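You operate a simulated robot arm through the tools that you are given. There is no shell and no other tool.

You are at the controls of a simulated robot arm. One attempt, no reset.

TASK
Tip the pearls into the pink bowl, then put the shaker back closed. Set down upright: what you pick out.

The check looks at the end state, three seconds after you hand in, the way a careful person would. Anything else that was tipped, shoved, dropped, spilled or broken makes it a failure.

THE ROBOT
A 7-joint arm with a two-finger parallel gripper, fixed in place. Base frame: the origin is on the floor under the middle of its stand, x ahead of it, y to its left, z up; the work surface is at about z = 0.75. Readings come in m, degrees, newtons and seconds.
It reaches about 1.479 m from its shoulder. Its first joint turns from -166.0 to 166.0 degrees. Payload 4.4 kg.
Tool frame: the origin (TCP) lies between the finger pads and is the grasp point; the fingertips stand 0.023 m ahead of it; z points along the fingers, y is the line along which they close. The gripper opens to 0.094 m. The fingers are 0.038 m wide and 0.01 m thick; the gripper's body (0.054 by 0.096 m) begins 0.039 m behind the TCP.
Orientation is told as [roll, pitch, yaw] about the base's x, y, z axes, in that order, counted from this pose: with the fingers straight down and closing along the base's y, the tool's x points along the base's -x, its y along +y and its z along -z.

THE INTERFACE
- The arm moves only by the tool step_arm. Its arguments are lists of equal length, an entry for each row: "angular": the turn, a rotation vector about the tool's x, y, z in units of 6 degrees (1.0 is 6 degrees), a list of three; "slide": the shift along the tool's x, y, z in units of 40 mm (1.0 is 40 mm), a list of three; "grip": the finger opening in cm, from 0 to 9.4. In form: {"angular": [[wx, wy, wz], ...], "slide": [[x, y, z], ...], "grip": [grip, ...]}. A call has 1 to 20 rows; each row shifts and turns the commanded pose from where the row before left it, along the tool's axes as they then stand. A call with a number of a shift or a turn outside -1 to 1 is refused whole. Each row takes 0.2 s and may step no farther than 0.05 m and 8.6 degrees from the row before; otherwise, or with a gripper value out of range, the whole call is refused. A pose out of reach is approached as far as the arm can. The call stops where the force on the tool passes 40 N (or 10 N more than at its start, if that is more) or the arm is blocked; 0.2 s more then pass. Each finger travels about 0.072 m/s and halts on what it meets, pressing with about 33 N; the grip force reading is that of the motor and also rises with nothing between the fingers. The clock runs only during rows and for 0.2 s after the last one: add rows that do not move to give the fingers time. The reply holds the time, the measured pose of the TCP, the force on the tool along the base axes, the opening and the grip force, in the units named above and with some noise, with the torque about the TCP (base axes, N m) and any sound that the robot's microphone picked up.
- Cameras (640 x 400 px; columns grow to the right, rows downward): "scene" is fixed at [0.0489, -0.6507, 1.5479]; the picture's right is [0.61, -0.80, 0.00], its down [-0.50, -0.38, -0.78] and it looks along [0.62, 0.47, -0.63] (base axes); focal length 321 px, centre (320, 200). "wrist" rides on the gripper at [0.086, 0.016, -0.075] in the tool frame; the picture's right is [-0.18, 0.98, 0.00], its down [-0.58, -0.11, -0.81] and it looks along [-0.79, -0.15, 0.59] (tool axes); focal length 243 px, centre (320, 200). There is no depth. A picture from a camera that has moved, and an enlarged one, comes with that camera's place and axes in the base frame and with its lens.
- snapshot(camera): a new picture of that camera. It takes no simulated time.
- close_up(camera, box): a new picture of the part [left, top, right, bottom] of that camera's present view, enlarged. It takes no simulated time.
- job_done(): hands the job in; it is judged then, once.

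Places have to be worked out from the pictures, the camera data and where the tool is seen. Open the gripper and draw the arm clear of the work before you hand the job in, unless the task says otherwise.

The tools are called by a JSON object that holds its "fn" and its "kwargs". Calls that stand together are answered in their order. step_arm: Moves the arm, as the interface text tells. Its arguments: {"type":"object","properties":{"angular":{"type":"array"},"slide":{"type":"array"},"grip":{"type":"array"}},"required":["angular","slide","grip"]} The other tools are called the same way: snapshot (camera) takes a picture; close_up (camera, box) takes an enlarged picture of a part of a camera's view; job_done () hands the job in.

At the start:

```text
t: 0.0
ee_pos: [0.6352, 0.2256, 1.1091]
ee_rot: [0.0, 0.0, 0.1]
force: [-0.2, 1.0, -0.2]
moment: [0.02, 0.03, 0.01]
width: 0.0945
finger_force: 0.0
```

scene: 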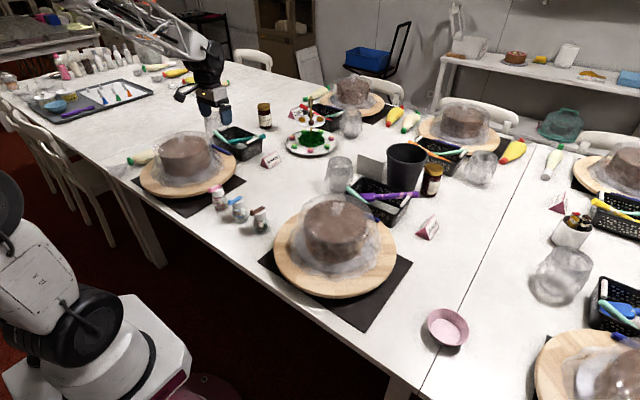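
wrist: 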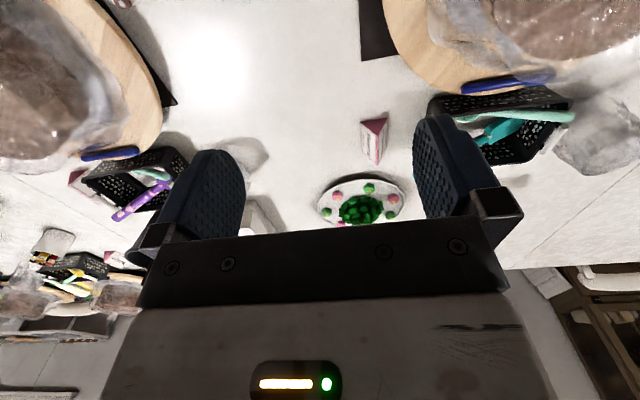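

I'll start by looking closely at the shakers and the pink bowl in the scene view.

{"fn": "close_up", "kwargs": {"camera": "scene", "box": [190, 170, 290, 250]}}

{"fn": "close_up", "kwargs": {"camera": "scene", "box": [400, 290, 500, 370]}}

{"fn": "close_up", "kwargs": {"camera": "scene", "box": [120, 100, 440, 330]}}

```text
5.00 times, centred on (240, 210) of scene
camera zoom: at [0.0489, -0.6507, 1.5479], right [0.61, -0.8, 0.0], down [-0.5, -0.38, -0.78], along [0.62, 0.47, -0.63], focal length 1606 px, centre (720, 150)
```

zoom: 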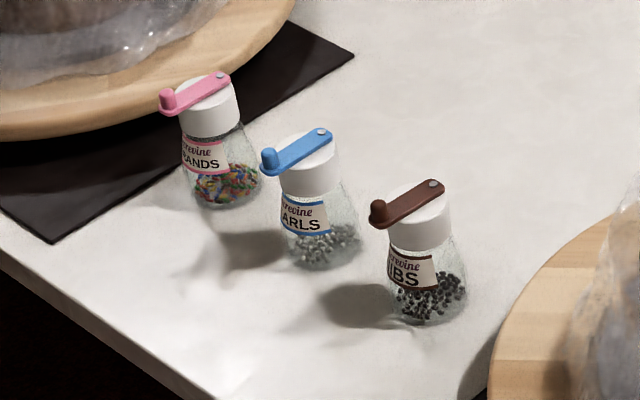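

```text
5.00 times, centred on (450, 330) of scene
camera zoom: at [0.0489, -0.6507, 1.5479], right [0.61, -0.8, 0.0], down [-0.5, -0.38, -0.78], along [0.62, 0.47, -0.63], focal length 1606 px, centre (-330, -450)
```

zoom: 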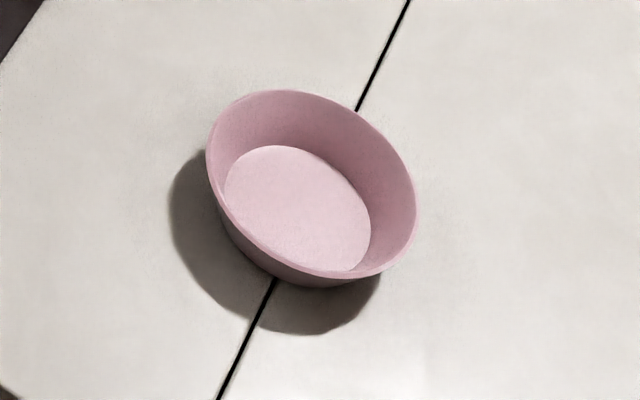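

```text
1.74 times, centred on (280, 215) of scene
camera zoom: at [0.0489, -0.6507, 1.5479], right [0.61, -0.8, 0.0], down [-0.5, -0.38, -0.78], along [0.62, 0.47, -0.63], focal length 559 px, centre (390, 174)
```

zoom: 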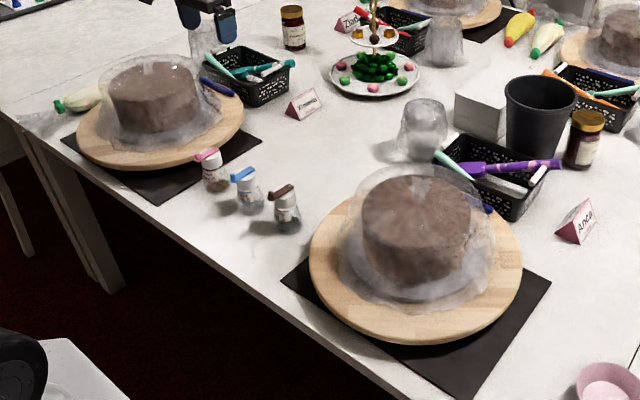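

The blue (PEARLS) shaker stands at about (0.572, 0.111), with pink at y≈0.22 and brown at y≈0.01. The pink bowl is near (0.594, -0.648) with its rim at about z 0.78. I'll pull back and lower a little so the wrist camera can look at the shaker lids.

{"fn": "step_arm", "kwargs": {"angular": [[0, 0, 0], [0, 0, 0], [0, 0, 0], [0, 0, 0], [0, 0, 0], [0, 0, 0]], "slide": [[0.75, -0.5, 0.5], [0.75, -0.5, 0.5], [0.75, -0.5, 0.5], [0.75, -0.5, 0.5], [0.75, -0.5, 0.5], [0.75, -0.5, 0.5]], "grip": [9.4, 9.4, 9.4, 9.4, 9.4, 9.4]}}

{"fn": "snapshot", "kwargs": {"camera": "wrist"}}

{"fn": "snapshot", "kwargs": {"camera": "scene"}}

```text
t: 1.4
ee_pos: [0.4575, 0.1055, 0.9867]
ee_rot: [0.1, -0.2, 0.0]
force: [-0.3, -0.1, 0.1]
moment: [0.04, 0.0, 0.0]
width: 0.0938
finger_force: 0.0
```

```text
taken
camera wrist: at [0.372, 0.1204, 1.0634], right [0.18, 0.98, 0.0], down [0.58, -0.11, 0.81], along [0.79, -0.15, -0.59], focal length 243 px, centre (320, 200)
```

wrist: 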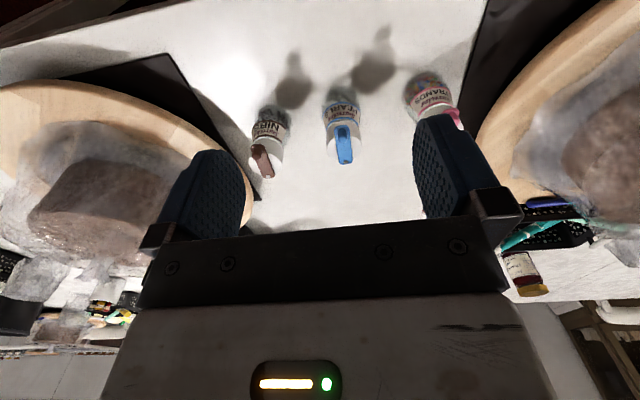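

```text
taken
```

scene: 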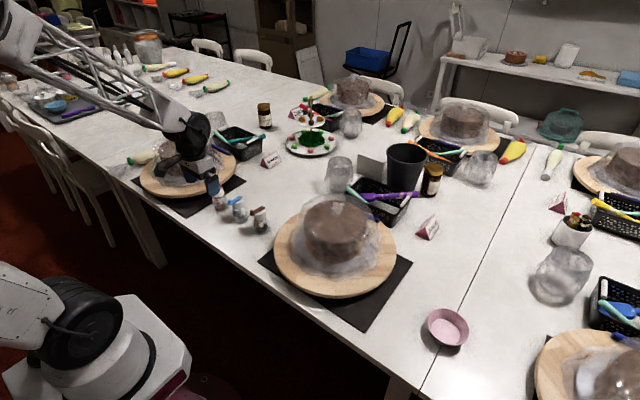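

The wrist camera sees all three shakers; I'll enlarge the lids.

{"fn": "close_up", "kwargs": {"camera": "wrist", "box": [300, 70, 390, 180]}}

{"fn": "close_up", "kwargs": {"camera": "wrist", "box": [230, 60, 480, 210]}}

{"fn": "close_up", "kwargs": {"camera": "scene", "box": [215, 190, 265, 230]}}

```text
3.64 times, centred on (345, 125) of wrist
camera zoom: at [0.372, 0.1204, 1.0634], right [0.18, 0.98, 0.0], down [0.58, -0.11, 0.81], along [0.79, -0.15, -0.59], focal length 882 px, centre (229, 473)
```

zoom: 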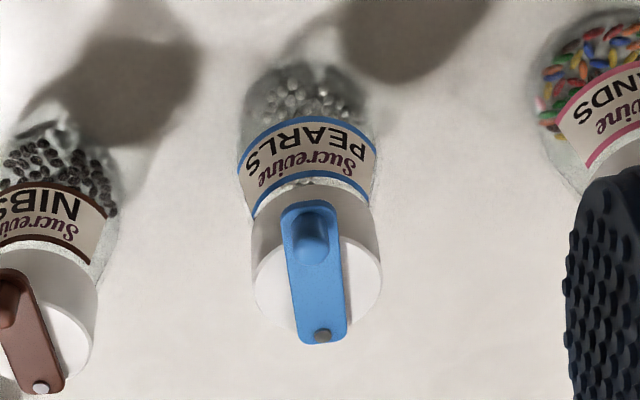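

```text
2.56 times, centred on (355, 135) of wrist
camera zoom: at [0.372, 0.1204, 1.0634], right [0.18, 0.98, 0.0], down [0.58, -0.11, 0.81], along [0.79, -0.15, -0.59], focal length 621 px, centre (230, 366)
```

zoom: 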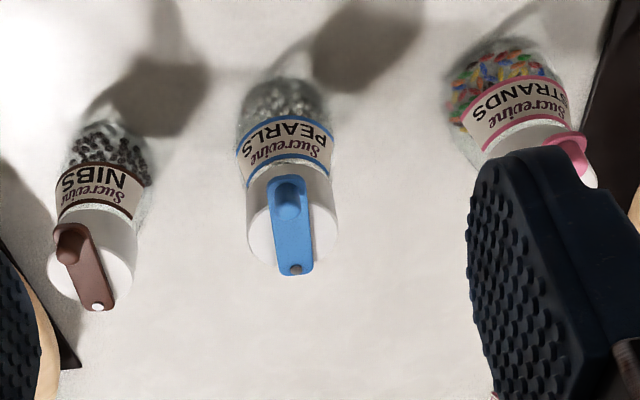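

```text
10.00 times, centred on (240, 210) of scene
camera zoom: at [0.0489, -0.6507, 1.5479], right [0.61, -0.8, 0.0], down [-0.5, -0.38, -0.78], along [0.62, 0.47, -0.63], focal length 3212 px, centre (1120, 100)
```

zoom: 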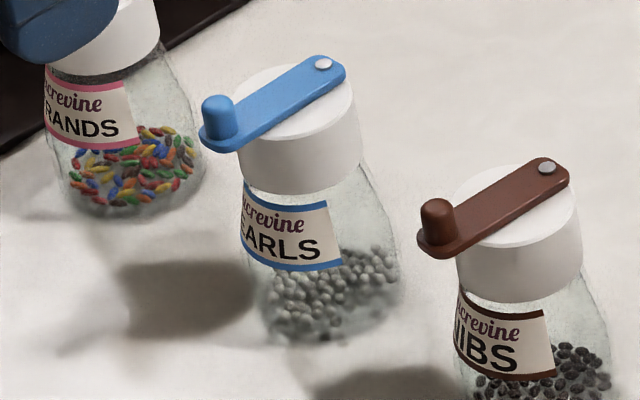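

The lid is a bar on a pin at the far (+x) edge of the cap, with a knob on the near side. It looks like a swing cover, so I'll move closer to inspect it before touching anything.

{"fn": "step_arm", "kwargs": {"angular": [[0, 0, 0], [0, 0, 0], [0, 0, 0]], "slide": [[-0.35, 0, 0.7], [-0.35, 0, 0.7], [-0.35, 0, 0.7]], "grip": [9.4, 9.4, 9.4]}}

{"fn": "snapshot", "kwargs": {"camera": "wrist"}}

{"fn": "close_up", "kwargs": {"camera": "wrist", "box": [250, 60, 410, 200]}}

```text
t: 2.2
ee_pos: [0.4971, 0.1058, 0.9047]
ee_rot: [0.1, 0.0, 0.0]
force: [0.2, 0.7, 0.3]
moment: [0.02, 0.01, 0.0]
width: 0.0936
finger_force: 0.2
```

```text
taken
camera wrist: at [0.4126, 0.1224, 0.9803], right [0.18, 0.98, 0.0], down [0.58, -0.11, 0.81], along [0.79, -0.15, -0.59], focal length 243 px, centre (320, 200)
```

wrist: 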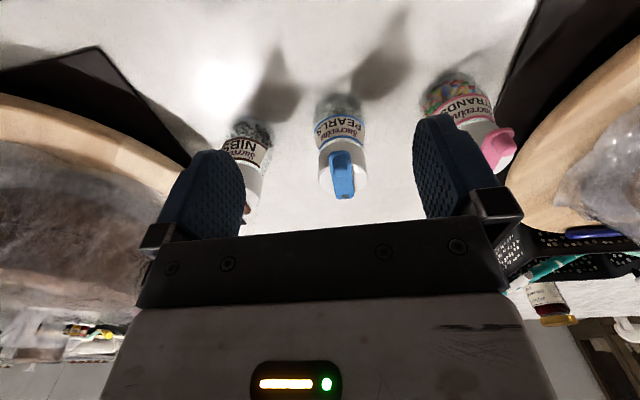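

```text
2.86 times, centred on (330, 130) of wrist
camera zoom: at [0.4126, 0.1224, 0.9803], right [0.18, 0.98, 0.0], down [0.58, -0.11, 0.81], along [0.79, -0.15, -0.59], focal length 693 px, centre (291, 400)
```

zoom: 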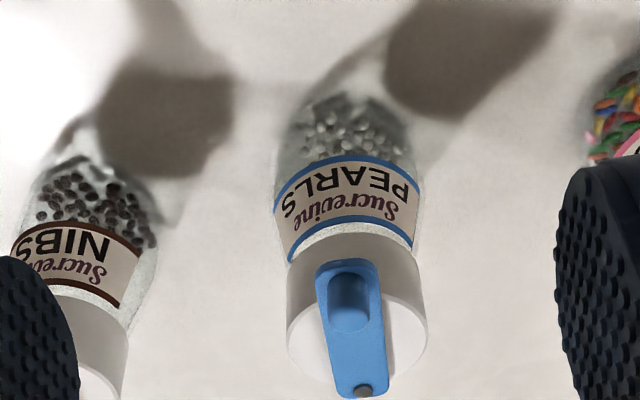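

The lever pin sits near (0.590, 0.1135) and the knob near (0.541, 0.114), with its top at z≈0.856 and the cap top at z≈0.832. I'll move above the knob with the fingers partly closed and check alignment.

{"fn": "step_arm", "kwargs": {"angular": [[0, 0, 0], [0, 0, 0], [0, 0, 0], [0, 0, 0]], "slide": [[-0.5, 0.1, 0], [-0.5, 0.1, 0], [0, 0, 0], [0, 0, 0]], "grip": [6, 4, 4, 4]}}

{"fn": "snapshot", "kwargs": {"camera": "wrist"}}

{"fn": "close_up", "kwargs": {"camera": "scene", "box": [190, 155, 290, 235]}}

```text
t: 3.2
ee_pos: [0.5381, 0.1154, 0.9048]
ee_rot: [-0.1, 0.0, 0.1]
force: [-0.2, 0.7, -0.1]
moment: [0.01, 0.02, -0.02]
width: 0.0399
finger_force: 0.0
```

```text
taken
camera wrist: at [0.4517, 0.1308, 0.9793], right [0.18, 0.98, 0.0], down [0.58, -0.11, 0.81], along [0.79, -0.15, -0.59], focal length 243 px, centre (320, 200)
```

wrist: 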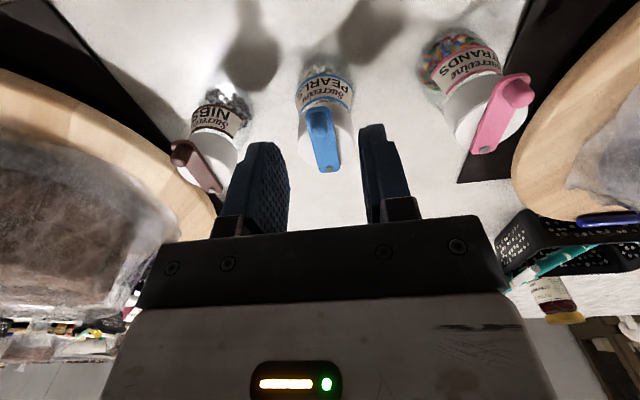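

```text
5.00 times, centred on (240, 195) of scene
camera zoom: at [0.0489, -0.6507, 1.5479], right [0.61, -0.8, 0.0], down [-0.5, -0.38, -0.78], along [0.62, 0.47, -0.63], focal length 1606 px, centre (720, 225)
```

zoom: 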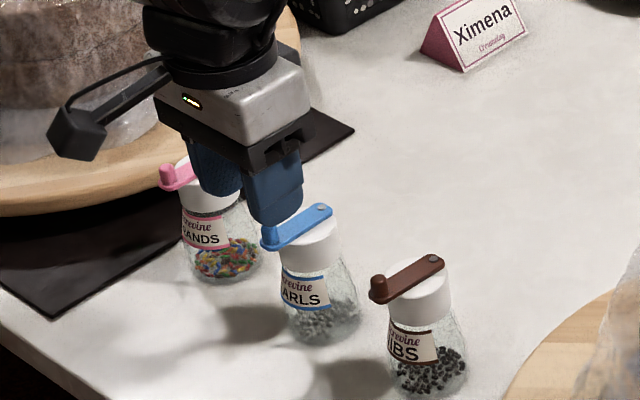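

The fingers hang just above the knob; I'll zoom on the lid from this nearer view to refine the knob position.

{"fn": "close_up", "kwargs": {"camera": "wrist", "box": [270, 60, 390, 180]}}

{"fn": "close_up", "kwargs": {"camera": "scene", "box": [225, 180, 265, 212]}}

```text
3.33 times, centred on (330, 120) of wrist
camera zoom: at [0.4517, 0.1308, 0.9793], right [0.18, 0.98, 0.0], down [0.58, -0.11, 0.81], along [0.79, -0.15, -0.59], focal length 809 px, centre (287, 467)
```

zoom: 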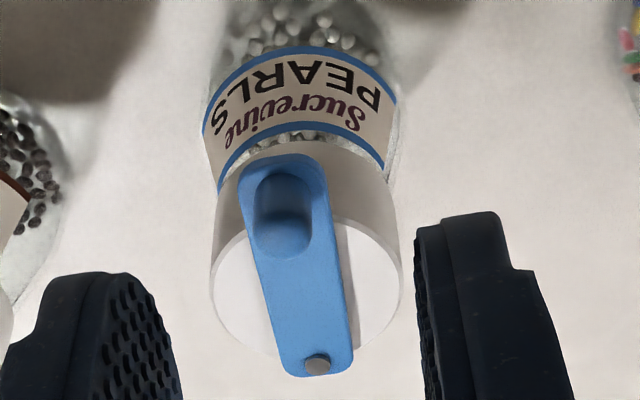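

```text
12.50 times, centred on (245, 196) of scene
camera zoom: at [0.0489, -0.6507, 1.5479], right [0.61, -0.8, 0.0], down [-0.5, -0.38, -0.78], along [0.62, 0.47, -0.63], focal length 4015 px, centre (1258, 250)
```

zoom: 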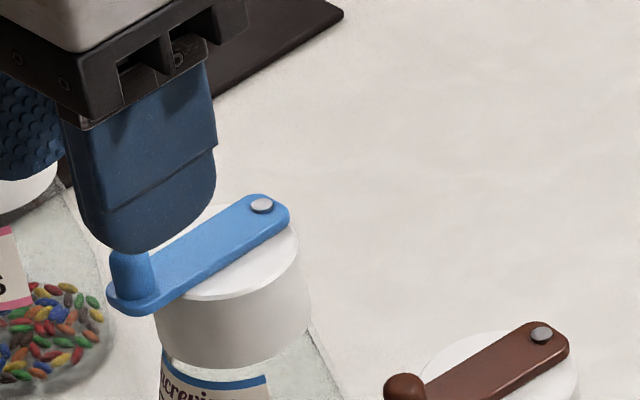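

The knob refines to (0.546, 0.113) and the pin to (0.592, 0.112). I'll lower so the tips straddle the knob at about z 0.843, keeping them above the cap top, without closing yet.

{"fn": "step_arm", "kwargs": {"angular": [[0, 0, 0], [0, 0, 0], [0, 0, 0]], "slide": [[-0.18, -0.07, 0], [0, 0, 0.5], [0, 0, 0.45]], "grip": [4, 4, 4]}}

{"fn": "snapshot", "kwargs": {"camera": "wrist"}}

{"fn": "close_up", "kwargs": {"camera": "wrist", "box": [250, 40, 410, 180]}}

{"fn": "close_up", "kwargs": {"camera": "scene", "box": [220, 180, 270, 220]}}

```text
t: 4.0
ee_pos: [0.5456, 0.1102, 0.8666]
ee_rot: [0.1, 0.0, -0.1]
force: [0.4, -0.1, 0.1]
moment: [0.0, 0.02, -0.02]
width: 0.0402
finger_force: 0.1
```

```text
taken
camera wrist: at [0.4599, 0.1258, 0.9415], right [0.18, 0.98, 0.0], down [0.58, -0.11, 0.81], along [0.79, -0.15, -0.59], focal length 243 px, centre (320, 200)
```

wrist: 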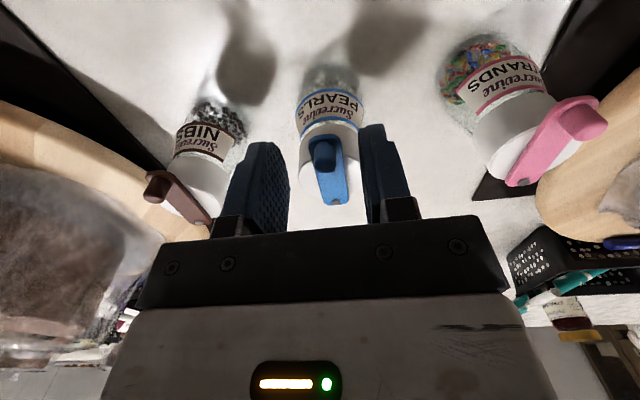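

```text
2.86 times, centred on (330, 110) of wrist
camera zoom: at [0.4599, 0.1258, 0.9415], right [0.18, 0.98, 0.0], down [0.58, -0.11, 0.81], along [0.79, -0.15, -0.59], focal length 693 px, centre (291, 457)
```

zoom: 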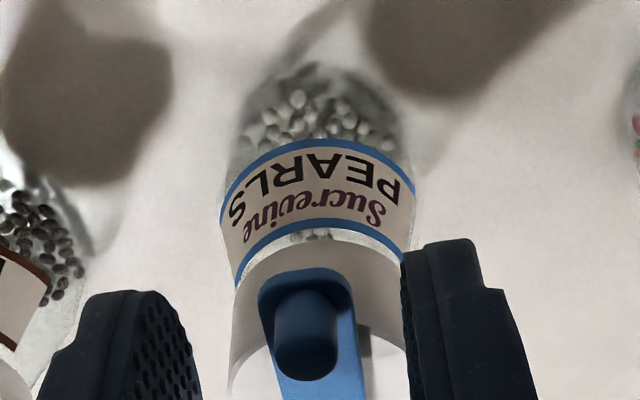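

```text
10.00 times, centred on (245, 200) of scene
camera zoom: at [0.0489, -0.6507, 1.5479], right [0.61, -0.8, 0.0], down [-0.5, -0.38, -0.78], along [0.62, 0.47, -0.63], focal length 3212 px, centre (1070, 200)
```

zoom: 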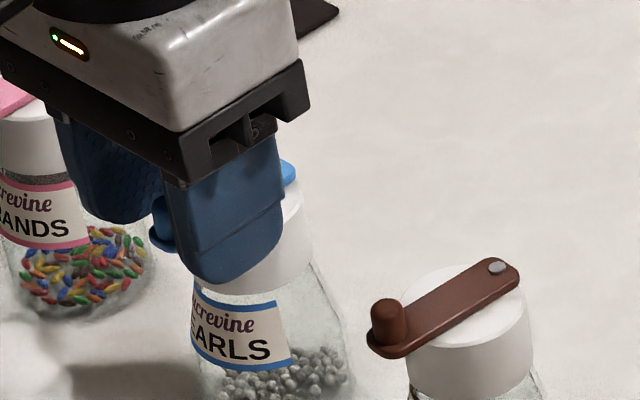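

The knob is centred between the fingers. I'll close gently on it and read the result.

{"fn": "step_arm", "kwargs": {"angular": [[0, 0, 0], [0, 0, 0], [0, 0, 0], [0, 0, 0]], "slide": [[0, 0, 0], [0, 0, 0], [0, 0, 0], [0, 0, 0]], "grip": [2.5, 1.8, 1.2, 0.9]}}

{"fn": "close_up", "kwargs": {"camera": "wrist", "box": [250, 40, 410, 180]}}

{"fn": "close_up", "kwargs": {"camera": "scene", "box": [220, 180, 270, 220]}}

```text
t: 5.0
ee_pos: [0.546, 0.1105, 0.8665]
ee_rot: [-0.1, 0.0, 0.0]
force: [1.0, 0.7, 1.6]
moment: [-0.01, -0.06, 0.02]
width: 0.016
finger_force: 32.7
```

```text
2.86 times, centred on (330, 110) of wrist
camera zoom: at [0.4598, 0.1258, 0.9415], right [0.18, 0.98, 0.0], down [0.58, -0.11, 0.81], along [0.79, -0.15, -0.59], focal length 693 px, centre (291, 457)
```

zoom: 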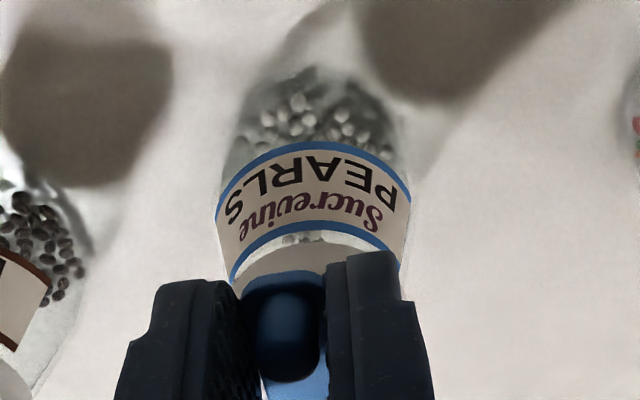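

```text
10.00 times, centred on (245, 200) of scene
camera zoom: at [0.0489, -0.6507, 1.5479], right [0.61, -0.8, 0.0], down [-0.5, -0.38, -0.78], along [0.62, 0.47, -0.63], focal length 3212 px, centre (1070, 200)
```

zoom: 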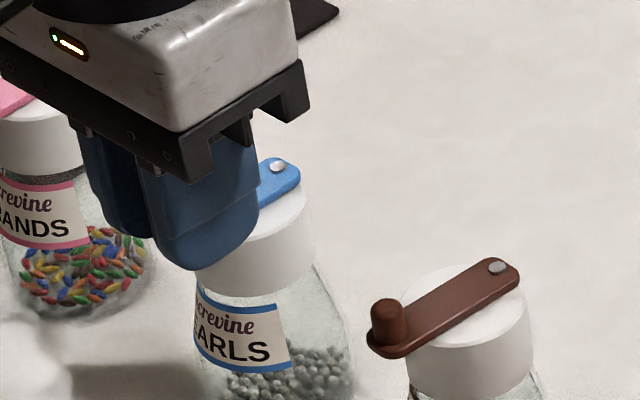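

Width reads 0.016, so the fingers hold the knob and bar. I'll swing it about the pin a little (12° towards -y) in small rows and watch the force and moment.

{"fn": "step_arm", "kwargs": {"angular": [[0, 0, -0.5], [0, 0, -0.5], [0, 0, -0.5], [0, 0, -0.5]], "slide": [[0, -0.061, 0], [0, -0.061, 0], [0, -0.061, 0], [0, -0.061, 0]], "grip": [0.9, 0.9, 0.9, 0.9]}}

{"fn": "snapshot", "kwargs": {"camera": "wrist"}}

{"fn": "close_up", "kwargs": {"camera": "scene", "box": [220, 180, 270, 220]}}

```text
t: 6.0
ee_pos: [0.5455, 0.1009, 0.8661]
ee_rot: [0.0, 0.0, 11.9]
force: [-3.1, 0.1, 2.8]
moment: [-0.07, 0.2, 0.04]
width: 0.0159
finger_force: 32.8
```

```text
taken
camera wrist: at [0.4586, 0.0986, 0.9414], right [-0.02, 1.0, 0.0], down [0.59, 0.01, 0.81], along [0.81, 0.02, -0.59], focal length 243 px, centre (320, 200)
```

wrist: 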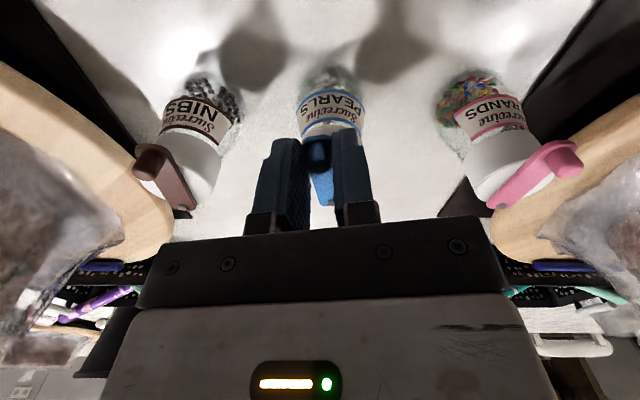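

```text
10.00 times, centred on (245, 200) of scene
camera zoom: at [0.0489, -0.6507, 1.5479], right [0.61, -0.8, 0.0], down [-0.5, -0.38, -0.78], along [0.62, 0.47, -0.63], focal length 3212 px, centre (1070, 200)
```

zoom: 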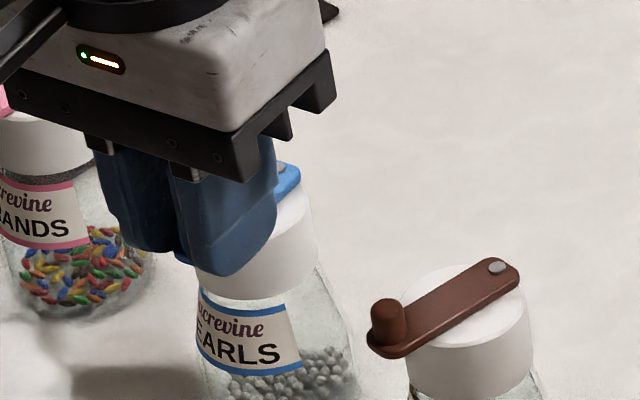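

Force is modest (about 3 N). I'll zoom in to see whether the lever turned relative to the cap or the whole shaker followed.

{"fn": "close_up", "kwargs": {"camera": "wrist", "box": [260, 60, 400, 220]}}

{"fn": "close_up", "kwargs": {"camera": "scene", "box": [230, 185, 265, 213]}}

```text
2.50 times, centred on (330, 140) of wrist
camera zoom: at [0.4586, 0.0986, 0.9414], right [-0.02, 1.0, 0.0], down [0.59, 0.01, 0.81], along [0.81, 0.02, -0.59], focal length 606 px, centre (295, 350)
```

zoom: 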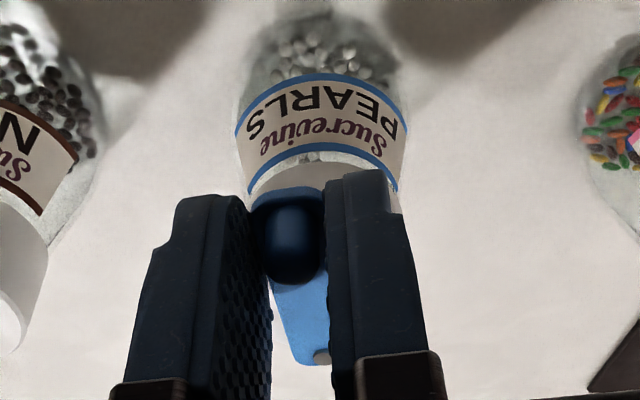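

```text
14.29 times, centred on (248, 199) of scene
camera zoom: at [0.0489, -0.6507, 1.5479], right [0.61, -0.8, 0.0], down [-0.5, -0.38, -0.78], along [0.62, 0.47, -0.63], focal length 4588 px, centre (1356, 214)
```

zoom: 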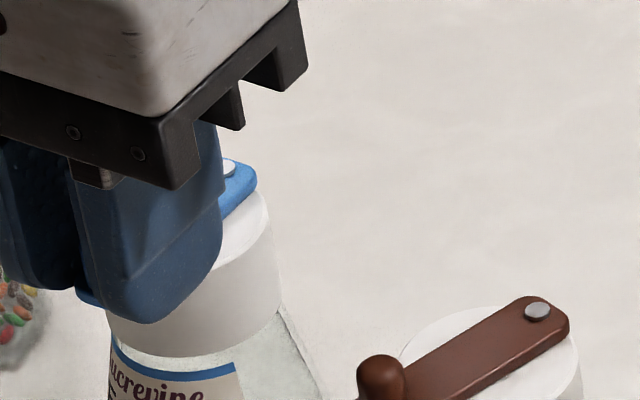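

The label may have turned along with the lever; I'll compare the blue shaker's label with the neighbours' labels.

{"fn": "close_up", "kwargs": {"camera": "scene", "box": [225, 195, 275, 240]}}

{"fn": "close_up", "kwargs": {"camera": "scene", "box": [230, 205, 255, 225]}}

```text
8.89 times, centred on (250, 218) of scene
camera zoom: at [0.0489, -0.6507, 1.5479], right [0.61, -0.8, 0.0], down [-0.5, -0.38, -0.78], along [0.62, 0.47, -0.63], focal length 2855 px, centre (942, 44)
```

zoom: 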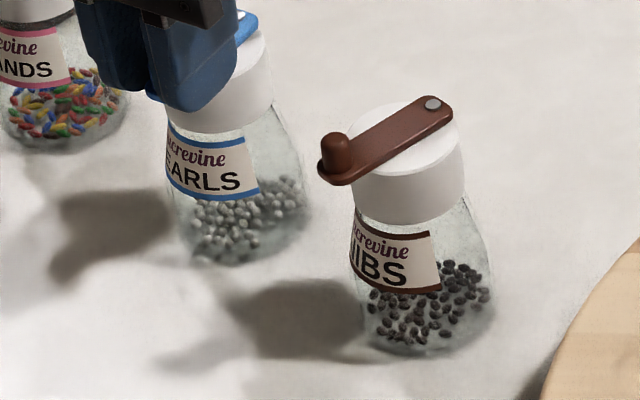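

```text
16.00 times, centred on (242, 215) of scene
camera zoom: at [0.0489, -0.6507, 1.5479], right [0.61, -0.8, 0.0], down [-0.5, -0.38, -0.78], along [0.62, 0.47, -0.63], focal length 5139 px, centre (1560, -40)
```

zoom: 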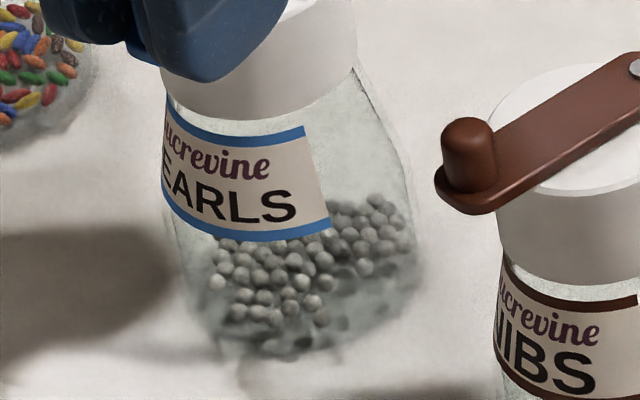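

In the scene view the shaker shifted only about 2 mm while the lever turned. I'll swing another 12° and compare the label again.

{"fn": "step_arm", "kwargs": {"angular": [[0, 0, -0.5], [0, 0, -0.5], [0, 0, -0.5], [0, 0, -0.5]], "slide": [[0.01, -0.061, 0], [0.01, -0.061, 0], [0.01, -0.061, 0], [0.01, -0.061, 0]], "grip": [0.9, 0.9, 0.9, 0.9]}}

{"fn": "close_up", "kwargs": {"camera": "scene", "box": [220, 180, 270, 220]}}

{"fn": "close_up", "kwargs": {"camera": "scene", "box": [230, 205, 255, 225]}}

{"fn": "close_up", "kwargs": {"camera": "wrist", "box": [250, 60, 410, 220]}}

```text
t: 7.0
ee_pos: [0.5461, 0.092, 0.866]
ee_rot: [0.0, -0.1, 24.0]
force: [4.5, 2.9, 13.0]
moment: [0.26, -0.48, -0.01]
width: 0.0157
finger_force: 33.6
```

```text
10.00 times, centred on (245, 200) of scene
camera zoom: at [0.0489, -0.6507, 1.5479], right [0.61, -0.8, 0.0], down [-0.5, -0.38, -0.78], along [0.62, 0.47, -0.63], focal length 3212 px, centre (1070, 200)
```

zoom: 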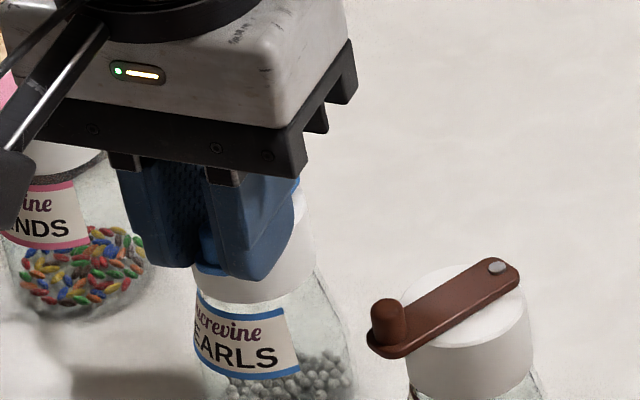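

```text
16.00 times, centred on (242, 215) of scene
camera zoom: at [0.0489, -0.6507, 1.5479], right [0.61, -0.8, 0.0], down [-0.5, -0.38, -0.78], along [0.62, 0.47, -0.63], focal length 5139 px, centre (1560, -40)
```

zoom: 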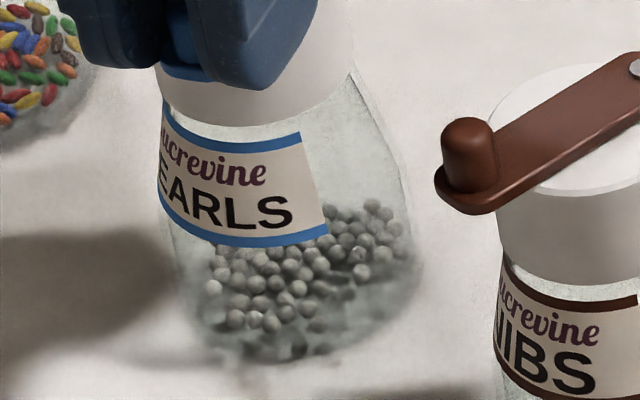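

```text
2.50 times, centred on (330, 140) of wrist
camera zoom: at [0.4618, 0.071, 0.9413], right [-0.23, 0.97, 0.0], down [0.57, 0.14, 0.81], along [0.79, 0.19, -0.59], focal length 606 px, centre (295, 350)
```

zoom: 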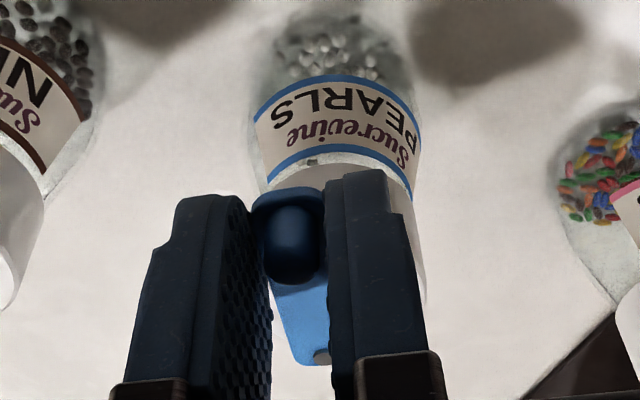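

The lever clearly turns relative to the label now, so it opens this way. An upward force of 13 N has built up from the rigid hold, so I'll open the fingers slightly to relieve it and look.

{"fn": "step_arm", "kwargs": {"angular": [[0, 0, 0], [0, 0, 0], [0, 0, 0]], "slide": [[0, 0, -0.01], [0, 0, 0], [0, 0, 0]], "grip": [1.7, 2.2, 2.4]}}

{"fn": "close_up", "kwargs": {"camera": "scene", "box": [220, 180, 270, 220]}}

{"fn": "close_up", "kwargs": {"camera": "wrist", "box": [250, 60, 410, 220]}}

```text
t: 7.8
ee_pos: [0.5451, 0.0911, 0.8666]
ee_rot: [0.0, 0.0, 24.0]
force: [1.3, 0.1, 18.6]
moment: [0.14, -0.27, -0.03]
width: 0.0208
finger_force: 0.1
```

```text
10.00 times, centred on (245, 200) of scene
camera zoom: at [0.0489, -0.6507, 1.5479], right [0.61, -0.8, 0.0], down [-0.5, -0.38, -0.78], along [0.62, 0.47, -0.63], focal length 3212 px, centre (1070, 200)
```

zoom: 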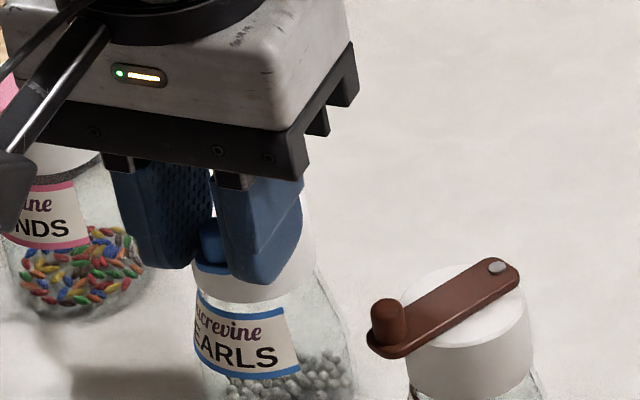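

```text
2.50 times, centred on (330, 140) of wrist
camera zoom: at [0.4615, 0.0702, 0.9409], right [-0.23, 0.97, 0.0], down [0.58, 0.14, 0.81], along [0.78, 0.19, -0.59], focal length 606 px, centre (295, 350)
```

zoom: 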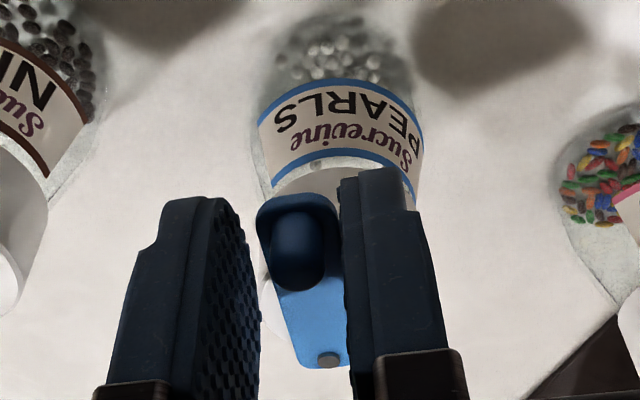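

Even with the fingers open, the tips push on the cap top (18 N up), so the cap top is near z 0.843. I'll rise 4 mm to clear it.

{"fn": "step_arm", "kwargs": {"angular": [[0, 0, 0], [0, 0, 0]], "slide": [[0, 0, -0.1], [0, 0, 0]], "grip": [2.4, 2.4]}}

{"fn": "close_up", "kwargs": {"camera": "scene", "box": [220, 180, 270, 220]}}

{"fn": "close_up", "kwargs": {"camera": "wrist", "box": [250, 60, 410, 220]}}

```text
t: 8.4
ee_pos: [0.5456, 0.0917, 0.8694]
ee_rot: [0.0, 0.1, 24.0]
force: [-0.2, 0.8, -0.8]
moment: [0.03, 0.02, -0.01]
width: 0.0238
finger_force: 0.1
```

```text
10.00 times, centred on (245, 200) of scene
camera zoom: at [0.0489, -0.6507, 1.5479], right [0.61, -0.8, 0.0], down [-0.5, -0.38, -0.78], along [0.62, 0.47, -0.63], focal length 3212 px, centre (1070, 200)
```

zoom: 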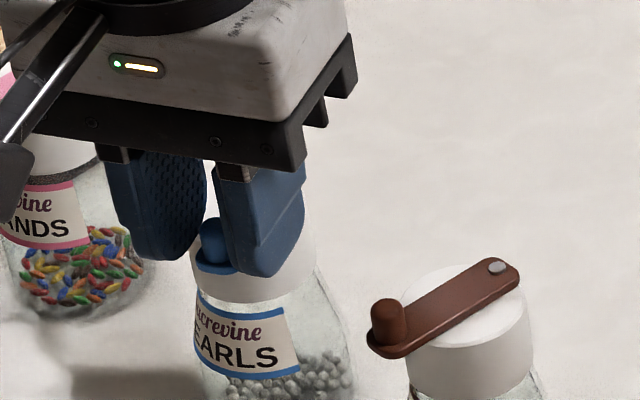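

```text
2.50 times, centred on (330, 140) of wrist
camera zoom: at [0.4613, 0.0699, 0.945], right [-0.23, 0.97, 0.0], down [0.58, 0.14, 0.81], along [0.78, 0.19, -0.59], focal length 606 px, centre (295, 350)
```

zoom: 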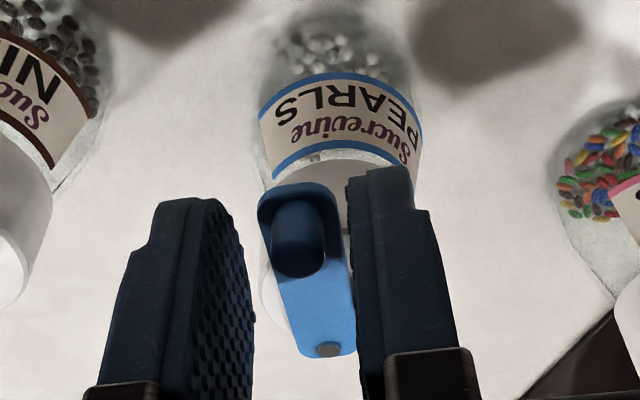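

Forces are clear and the shaker stands fine with the lever about 24° open. I'll re-grip the knob at this higher level and swing another 24° about the pin.

{"fn": "step_arm", "kwargs": {"angular": [[0, 0, 0], [0, 0, 0], [0, 0, -0.5], [0, 0, -0.5], [0, 0, -0.5], [0, 0, -0.5], [0, 0, -0.5], [0, 0, -0.5], [0, 0, -0.5], [0, 0, -0.5]], "slide": [[0, 0, 0], [0, 0, 0], [0, -0.064, 0], [0, -0.064, 0], [0, -0.064, 0], [0, -0.064, 0], [0, -0.064, 0], [0, -0.064, 0], [0, -0.064, 0], [0, -0.064, 0]], "grip": [1.7, 1.2, 1.0, 1.0, 1.0, 1.0, 1.0, 1.0, 1.0, 1.0]}}

{"fn": "close_up", "kwargs": {"camera": "scene", "box": [220, 180, 270, 220]}}

{"fn": "close_up", "kwargs": {"camera": "wrist", "box": [250, 60, 410, 220]}}

```text
t: 10.6
ee_pos: [0.5567, 0.0748, 0.8702]
ee_rot: [0.0, 0.0, 48.1]
force: [-0.4, -0.1, 3.3]
moment: [0.03, 0.03, 0.05]
width: 0.0109
finger_force: 1.4
```

```text
10.00 times, centred on (245, 200) of scene
camera zoom: at [0.0489, -0.6507, 1.5479], right [0.61, -0.8, 0.0], down [-0.5, -0.38, -0.78], along [0.62, 0.47, -0.63], focal length 3212 px, centre (1070, 200)
```

zoom: 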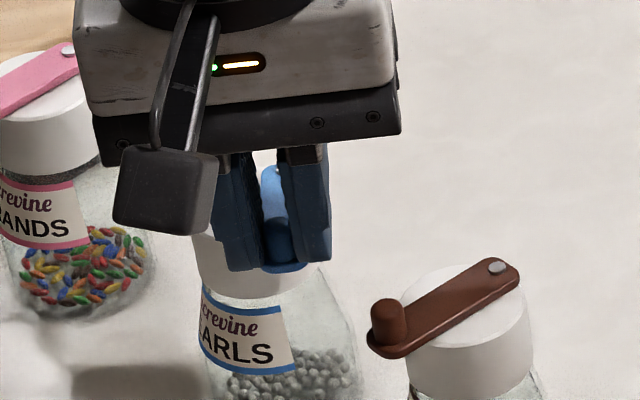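

```text
2.50 times, centred on (330, 140) of wrist
camera zoom: at [0.4892, 0.0211, 0.9456], right [-0.61, 0.79, 0.0], down [0.47, 0.36, 0.81], along [0.64, 0.49, -0.59], focal length 606 px, centre (295, 350)
```

zoom: 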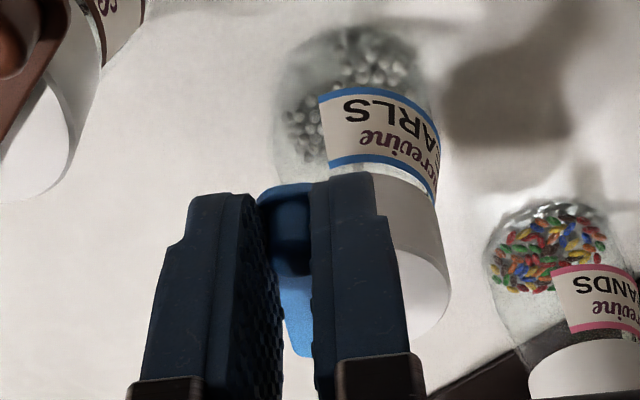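

The lever is about 48° open with almost no load and the shaker hasn't moved. Continuing another 24°.

{"fn": "step_arm", "kwargs": {"angular": [[0, 0, -0.5], [0, 0, -0.5], [0, 0, -0.5], [0, 0, -0.5], [0, 0, -0.5], [0, 0, -0.5], [0, 0, -0.5], [0, 0, -0.5]], "slide": [[0, -0.064, 0], [0, -0.064, 0], [0, -0.064, 0], [0, -0.064, 0], [0, -0.064, 0], [0, -0.064, 0], [0, -0.064, 0], [0, -0.064, 0]], "grip": [1.0, 1.0, 1.0, 1.0, 1.0, 1.0, 1.0, 1.0]}}

{"fn": "close_up", "kwargs": {"camera": "scene", "box": [220, 180, 270, 220]}}

{"fn": "close_up", "kwargs": {"camera": "wrist", "box": [250, 60, 410, 220]}}

```text
t: 12.4
ee_pos: [0.5752, 0.0654, 0.8723]
ee_rot: [0.1, -0.2, 72.1]
force: [0.9, 0.2, 1.1]
moment: [-0.02, -0.02, -0.03]
width: 0.0109
finger_force: 0.7
```

```text
10.00 times, centred on (245, 200) of scene
camera zoom: at [0.0489, -0.6507, 1.5479], right [0.61, -0.8, 0.0], down [-0.5, -0.38, -0.78], along [0.62, 0.47, -0.63], focal length 3212 px, centre (1070, 200)
```

zoom: 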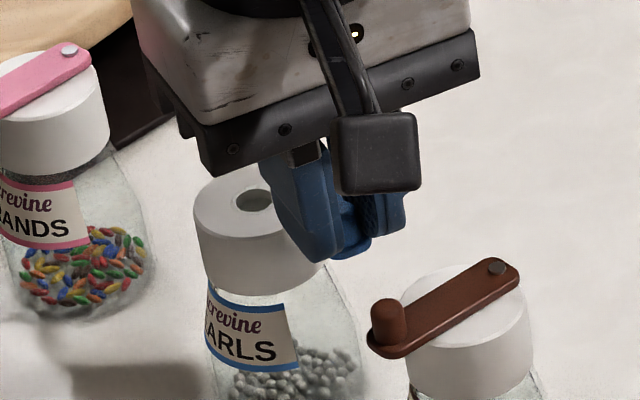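

```text
2.50 times, centred on (330, 140) of wrist
camera zoom: at [0.5349, -0.0134, 0.9462], right [-0.88, 0.48, 0.0], down [0.28, 0.52, 0.81], along [0.39, 0.71, -0.59], focal length 606 px, centre (295, 350)
```

zoom: 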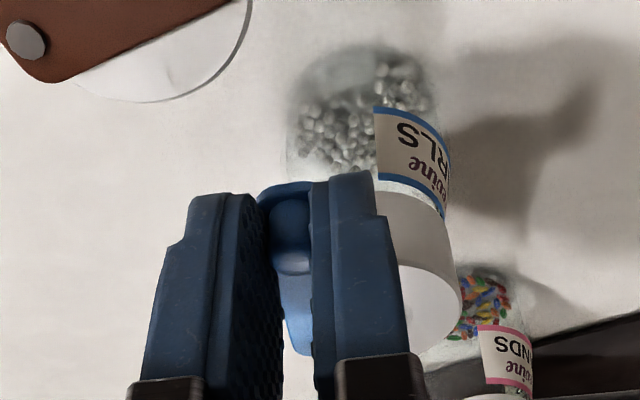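

The pour hole (about 12 mm wide, near the cap centre) is now visible. I'll swing the last 18° so the lever stands at about 90° and clears the hole well.

{"fn": "step_arm", "kwargs": {"angular": [[0, 0, -0.5], [0, 0, -0.5], [0, 0, -0.5], [0, 0, -0.5], [0, 0, -0.5], [0, 0, -0.5]], "slide": [[0, -0.062, 0], [0, -0.062, 0], [0, -0.062, 0], [0, -0.062, 0], [0, -0.062, 0], [0, -0.062, 0]], "grip": [1.0, 1.0, 1.0, 1.0, 1.0, 1.0]}}

{"fn": "close_up", "kwargs": {"camera": "scene", "box": [220, 180, 270, 220]}}

{"fn": "close_up", "kwargs": {"camera": "wrist", "box": [250, 60, 410, 220]}}

```text
t: 13.8
ee_pos: [0.5908, 0.0613, 0.8712]
ee_rot: [0.0, 0.0, 90.0]
force: [-0.8, 0.1, 0.4]
moment: [0.02, -0.01, 0.01]
width: 0.0107
finger_force: 0.6
```

```text
10.00 times, centred on (245, 200) of scene
camera zoom: at [0.0489, -0.6507, 1.5479], right [0.61, -0.8, 0.0], down [-0.5, -0.38, -0.78], along [0.62, 0.47, -0.63], focal length 3212 px, centre (1070, 200)
```

zoom: 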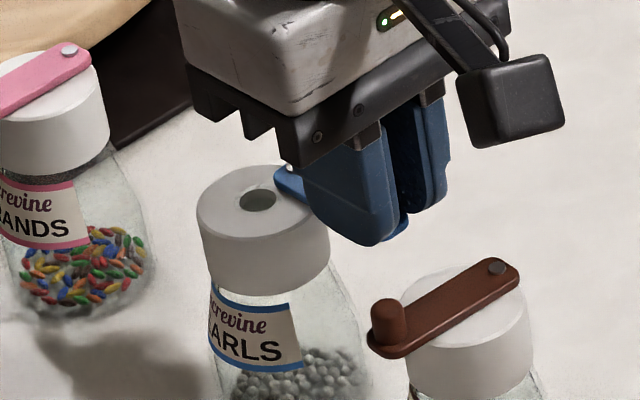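

```text
2.50 times, centred on (330, 140) of wrist
camera zoom: at [0.5754, -0.0255, 0.9459], right [-0.98, 0.18, 0.0], down [0.11, 0.58, 0.81], along [0.15, 0.79, -0.59], focal length 606 px, centre (295, 350)
```

zoom: 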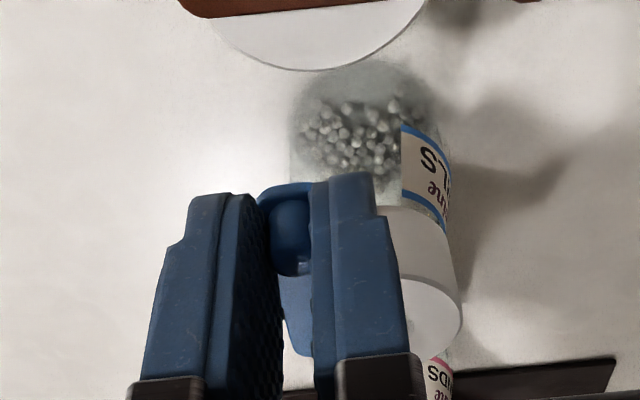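

The lever is at about 90° and the hole is fully exposed. I'll open the fingers and rise straight up.

{"fn": "step_arm", "kwargs": {"angular": [[0, 0, 0], [0, 0, 0], [0, 0, 0], [0, 0, 0], [0, 0, 0], [0, 0, 0]], "slide": [[0, 0, 0], [0, 0, 0], [0, 0, -0.5], [0, 0, -1], [0, 0, -1], [0, 0, -1]], "grip": [2.0, 2.6, 2.6, 2.6, 2.6, 2.6]}}

{"fn": "snapshot", "kwargs": {"camera": "wrist"}}

{"fn": "close_up", "kwargs": {"camera": "scene", "box": [220, 180, 270, 220]}}

```text
t: 15.4
ee_pos: [0.5919, 0.0549, 0.9215]
ee_rot: [8.8, 1.0, 89.7]
force: [0.5, -0.4, -0.4]
moment: [0.06, 0.02, 0.0]
width: 0.0259
finger_force: 0.1
stopped in row 6: the arm was blocked; the commanded pose is now the measured one
```

```text
taken
camera wrist: at [0.5877, -0.031, 1.0001], right [-0.97, 0.19, 0.15], down [0.23, 0.59, 0.77], along [0.06, 0.78, -0.62], focal length 243 px, centre (320, 200)
```

wrist: 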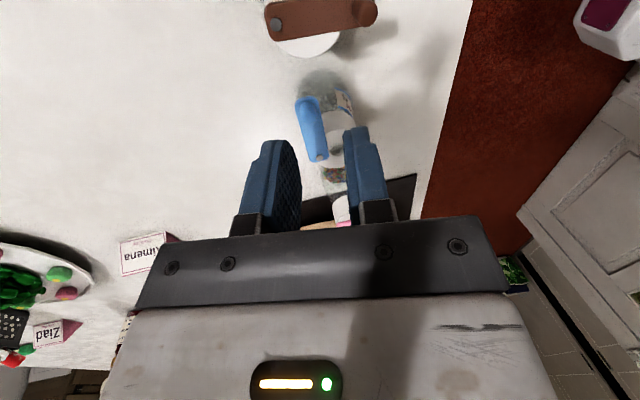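

```text
10.00 times, centred on (245, 200) of scene
camera zoom: at [0.0489, -0.6507, 1.5479], right [0.61, -0.8, 0.0], down [-0.5, -0.38, -0.78], along [0.62, 0.47, -0.63], focal length 3212 px, centre (1070, 200)
```

zoom: 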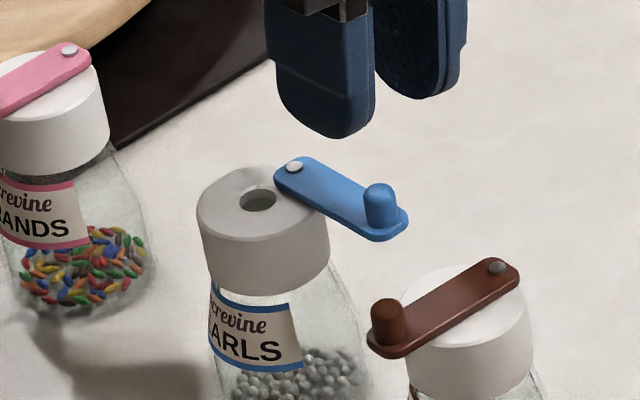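

The arm stopped because it was blocked on the way up, though the lever is nicely open and free. I'll look at the whole scene to see the arm's posture before moving further.

{"fn": "snapshot", "kwargs": {"camera": "scene"}}

```text
taken
```

scene: 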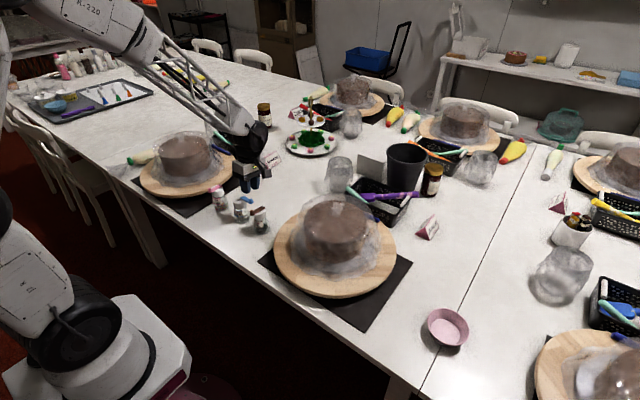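

No collision is visible, so this looks like a joint limit in this elbow-out posture. I'll turn the yaw back towards 0 while removing the 8.8° tilt, staying at this height.

{"fn": "step_arm", "kwargs": {"angular": [[0.5, 0, 0.8], [0.5, 0, 0.8], [0.5, 0, 0.8], [0, 0, 1], [0, 0, 1], [0, 0, 1]], "slide": [[0, 0, 0], [0, 0, 0], [0, 0, 0], [0, 0, 0], [0, 0, 0], [0, 0, 0]], "grip": [2.6, 2.6, 2.6, 2.6, 2.6, 2.6]}}

```text
t: 17.0
ee_pos: [0.5855, 0.052, 0.8923]
ee_rot: [1.2, 3.6, 57.2]
force: [-0.2, 0.4, 0.5]
moment: [-0.01, 0.01, -0.02]
width: 0.0259
finger_force: 0.0
stopped in row 6: the arm was blocked; the commanded pose is now the measured one
```

The arm sagged to z 0.892 and reported blocked again, so I'll look before any further move.

{"fn": "snapshot", "kwargs": {"camera": "scene"}}

{"fn": "snapshot", "kwargs": {"camera": "wrist"}}

{"fn": "close_up", "kwargs": {"camera": "scene", "box": [200, 120, 300, 240]}}

```text
taken
```

scene: 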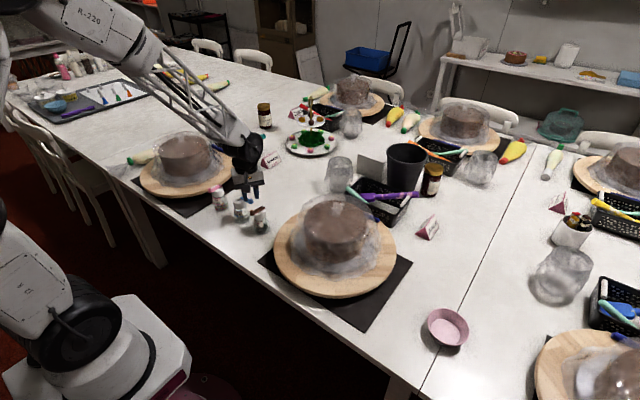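

```text
taken
camera wrist: at [0.5303, -0.0094, 0.9719], right [-0.73, 0.69, 0.01], down [0.45, 0.46, 0.77], along [0.52, 0.56, -0.64], focal length 243 px, centre (320, 200)
```

wrist: 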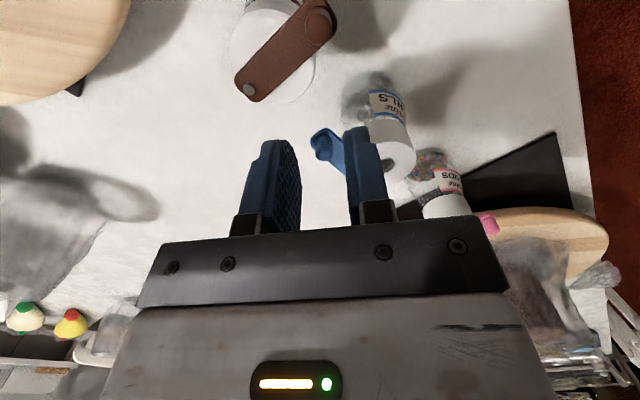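

```text
3.33 times, centred on (250, 180) of scene
camera zoom: at [0.0489, -0.6507, 1.5479], right [0.61, -0.8, 0.0], down [-0.5, -0.38, -0.78], along [0.62, 0.47, -0.63], focal length 1071 px, centre (553, 267)
```

zoom: 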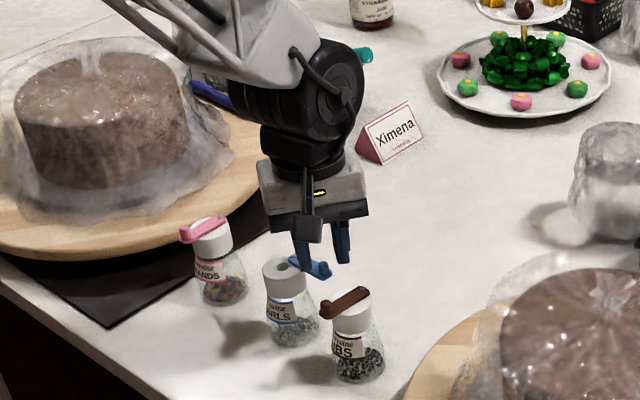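

The fingers hover just above the lever knob and nothing has been touched. I'll test a small upward move.

{"fn": "step_arm", "kwargs": {"angular": [[0, 0, 0], [0, 0, 0]], "slide": [[0, 0, -0.4], [0, 0, -0.4]], "grip": [2.6, 2.6]}}

```text
t: 17.8
ee_pos: [0.5823, 0.0512, 0.8974]
ee_rot: [3.1, 5.1, 57.2]
force: [0.3, 0.1, -0.2]
moment: [0.02, -0.01, -0.03]
width: 0.0265
finger_force: 0.1
stopped in row 2: the arm was blocked; the commanded pose is now the measured one
```

Raising the tool makes it tilt with the wrist leaning away from the robot, which suggests a fold or joint limit near the base. I'll test moving outward (+x) with the yaw turning back, keeping clear above the lever.

{"fn": "step_arm", "kwargs": {"angular": [[0, 0, 0], [0, 0, 0], [0, 0, 0]], "slide": [[-0.27, -0.42, -0.1], [-0.27, -0.42, -0.1], [-0.27, -0.42, -0.1]], "grip": [2.6, 2.6, 2.6]}}

```text
t: 18.6
ee_pos: [0.6448, 0.0504, 0.9096]
ee_rot: [3.0, 4.9, 57.1]
force: [-0.2, 0.1, 0.6]
moment: [0.03, -0.02, -0.01]
width: 0.0259
finger_force: 0.1
```

Moving outward works freely, so the limit is a fold limit close to the base. Now I'll level the tool and turn the yaw back here while rising.

{"fn": "step_arm", "kwargs": {"angular": [[0, 0, 1], [0, 0, 1], [0, 0, 1], [0, 0, 1], [0, 0, 1]], "slide": [[0, 0, -0.5], [0, 0, -0.5], [0, 0, -0.5], [0, 0, -0.5], [0, 0, -0.5]], "grip": [2.6, 2.6, 2.6, 2.6, 2.6]}}

```text
t: 19.8
ee_pos: [0.6539, 0.0539, 0.993]
ee_rot: [0.5, 6.9, 26.8]
force: [-0.7, 0.3, 0.0]
moment: [0.01, 0.01, -0.02]
width: 0.0262
finger_force: 0.1
```

The arm moves freely here (further out). I'll level the small tilt and continue turning the yaw to 0 and on to the negative side to learn the wrist's usable range, rising to stay clear.

{"fn": "step_arm", "kwargs": {"angular": [[0.04, -0.58, 1], [0.04, -0.58, 1], [0, 0, 1], [0, 0, 1], [0, 0, 0.5], [0, 0, 0]], "slide": [[0, 0, -0.25], [0, 0, -0.25], [0, 0, -0.25], [0, 0, -0.25], [0, 0, 0], [0, 0, 0]], "grip": [2.6, 2.6, 4, 6, 8, 9]}}

{"fn": "snapshot", "kwargs": {"camera": "scene"}}

```text
t: 21.4
ee_pos: [0.6559, 0.0519, 0.9865]
ee_rot: [-1.0, 3.8, -0.4]
force: [0.1, 0.2, 0.7]
moment: [-0.02, -0.01, -0.03]
width: 0.0897
finger_force: 0.2
stopped in row 6: the arm was blocked; the commanded pose is now the measured one
```

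```text
taken
```

scene: 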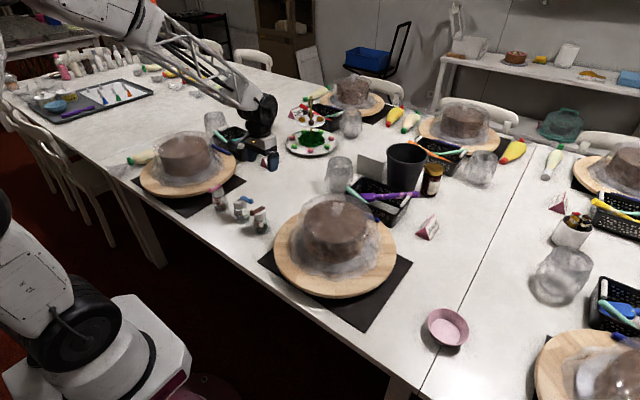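

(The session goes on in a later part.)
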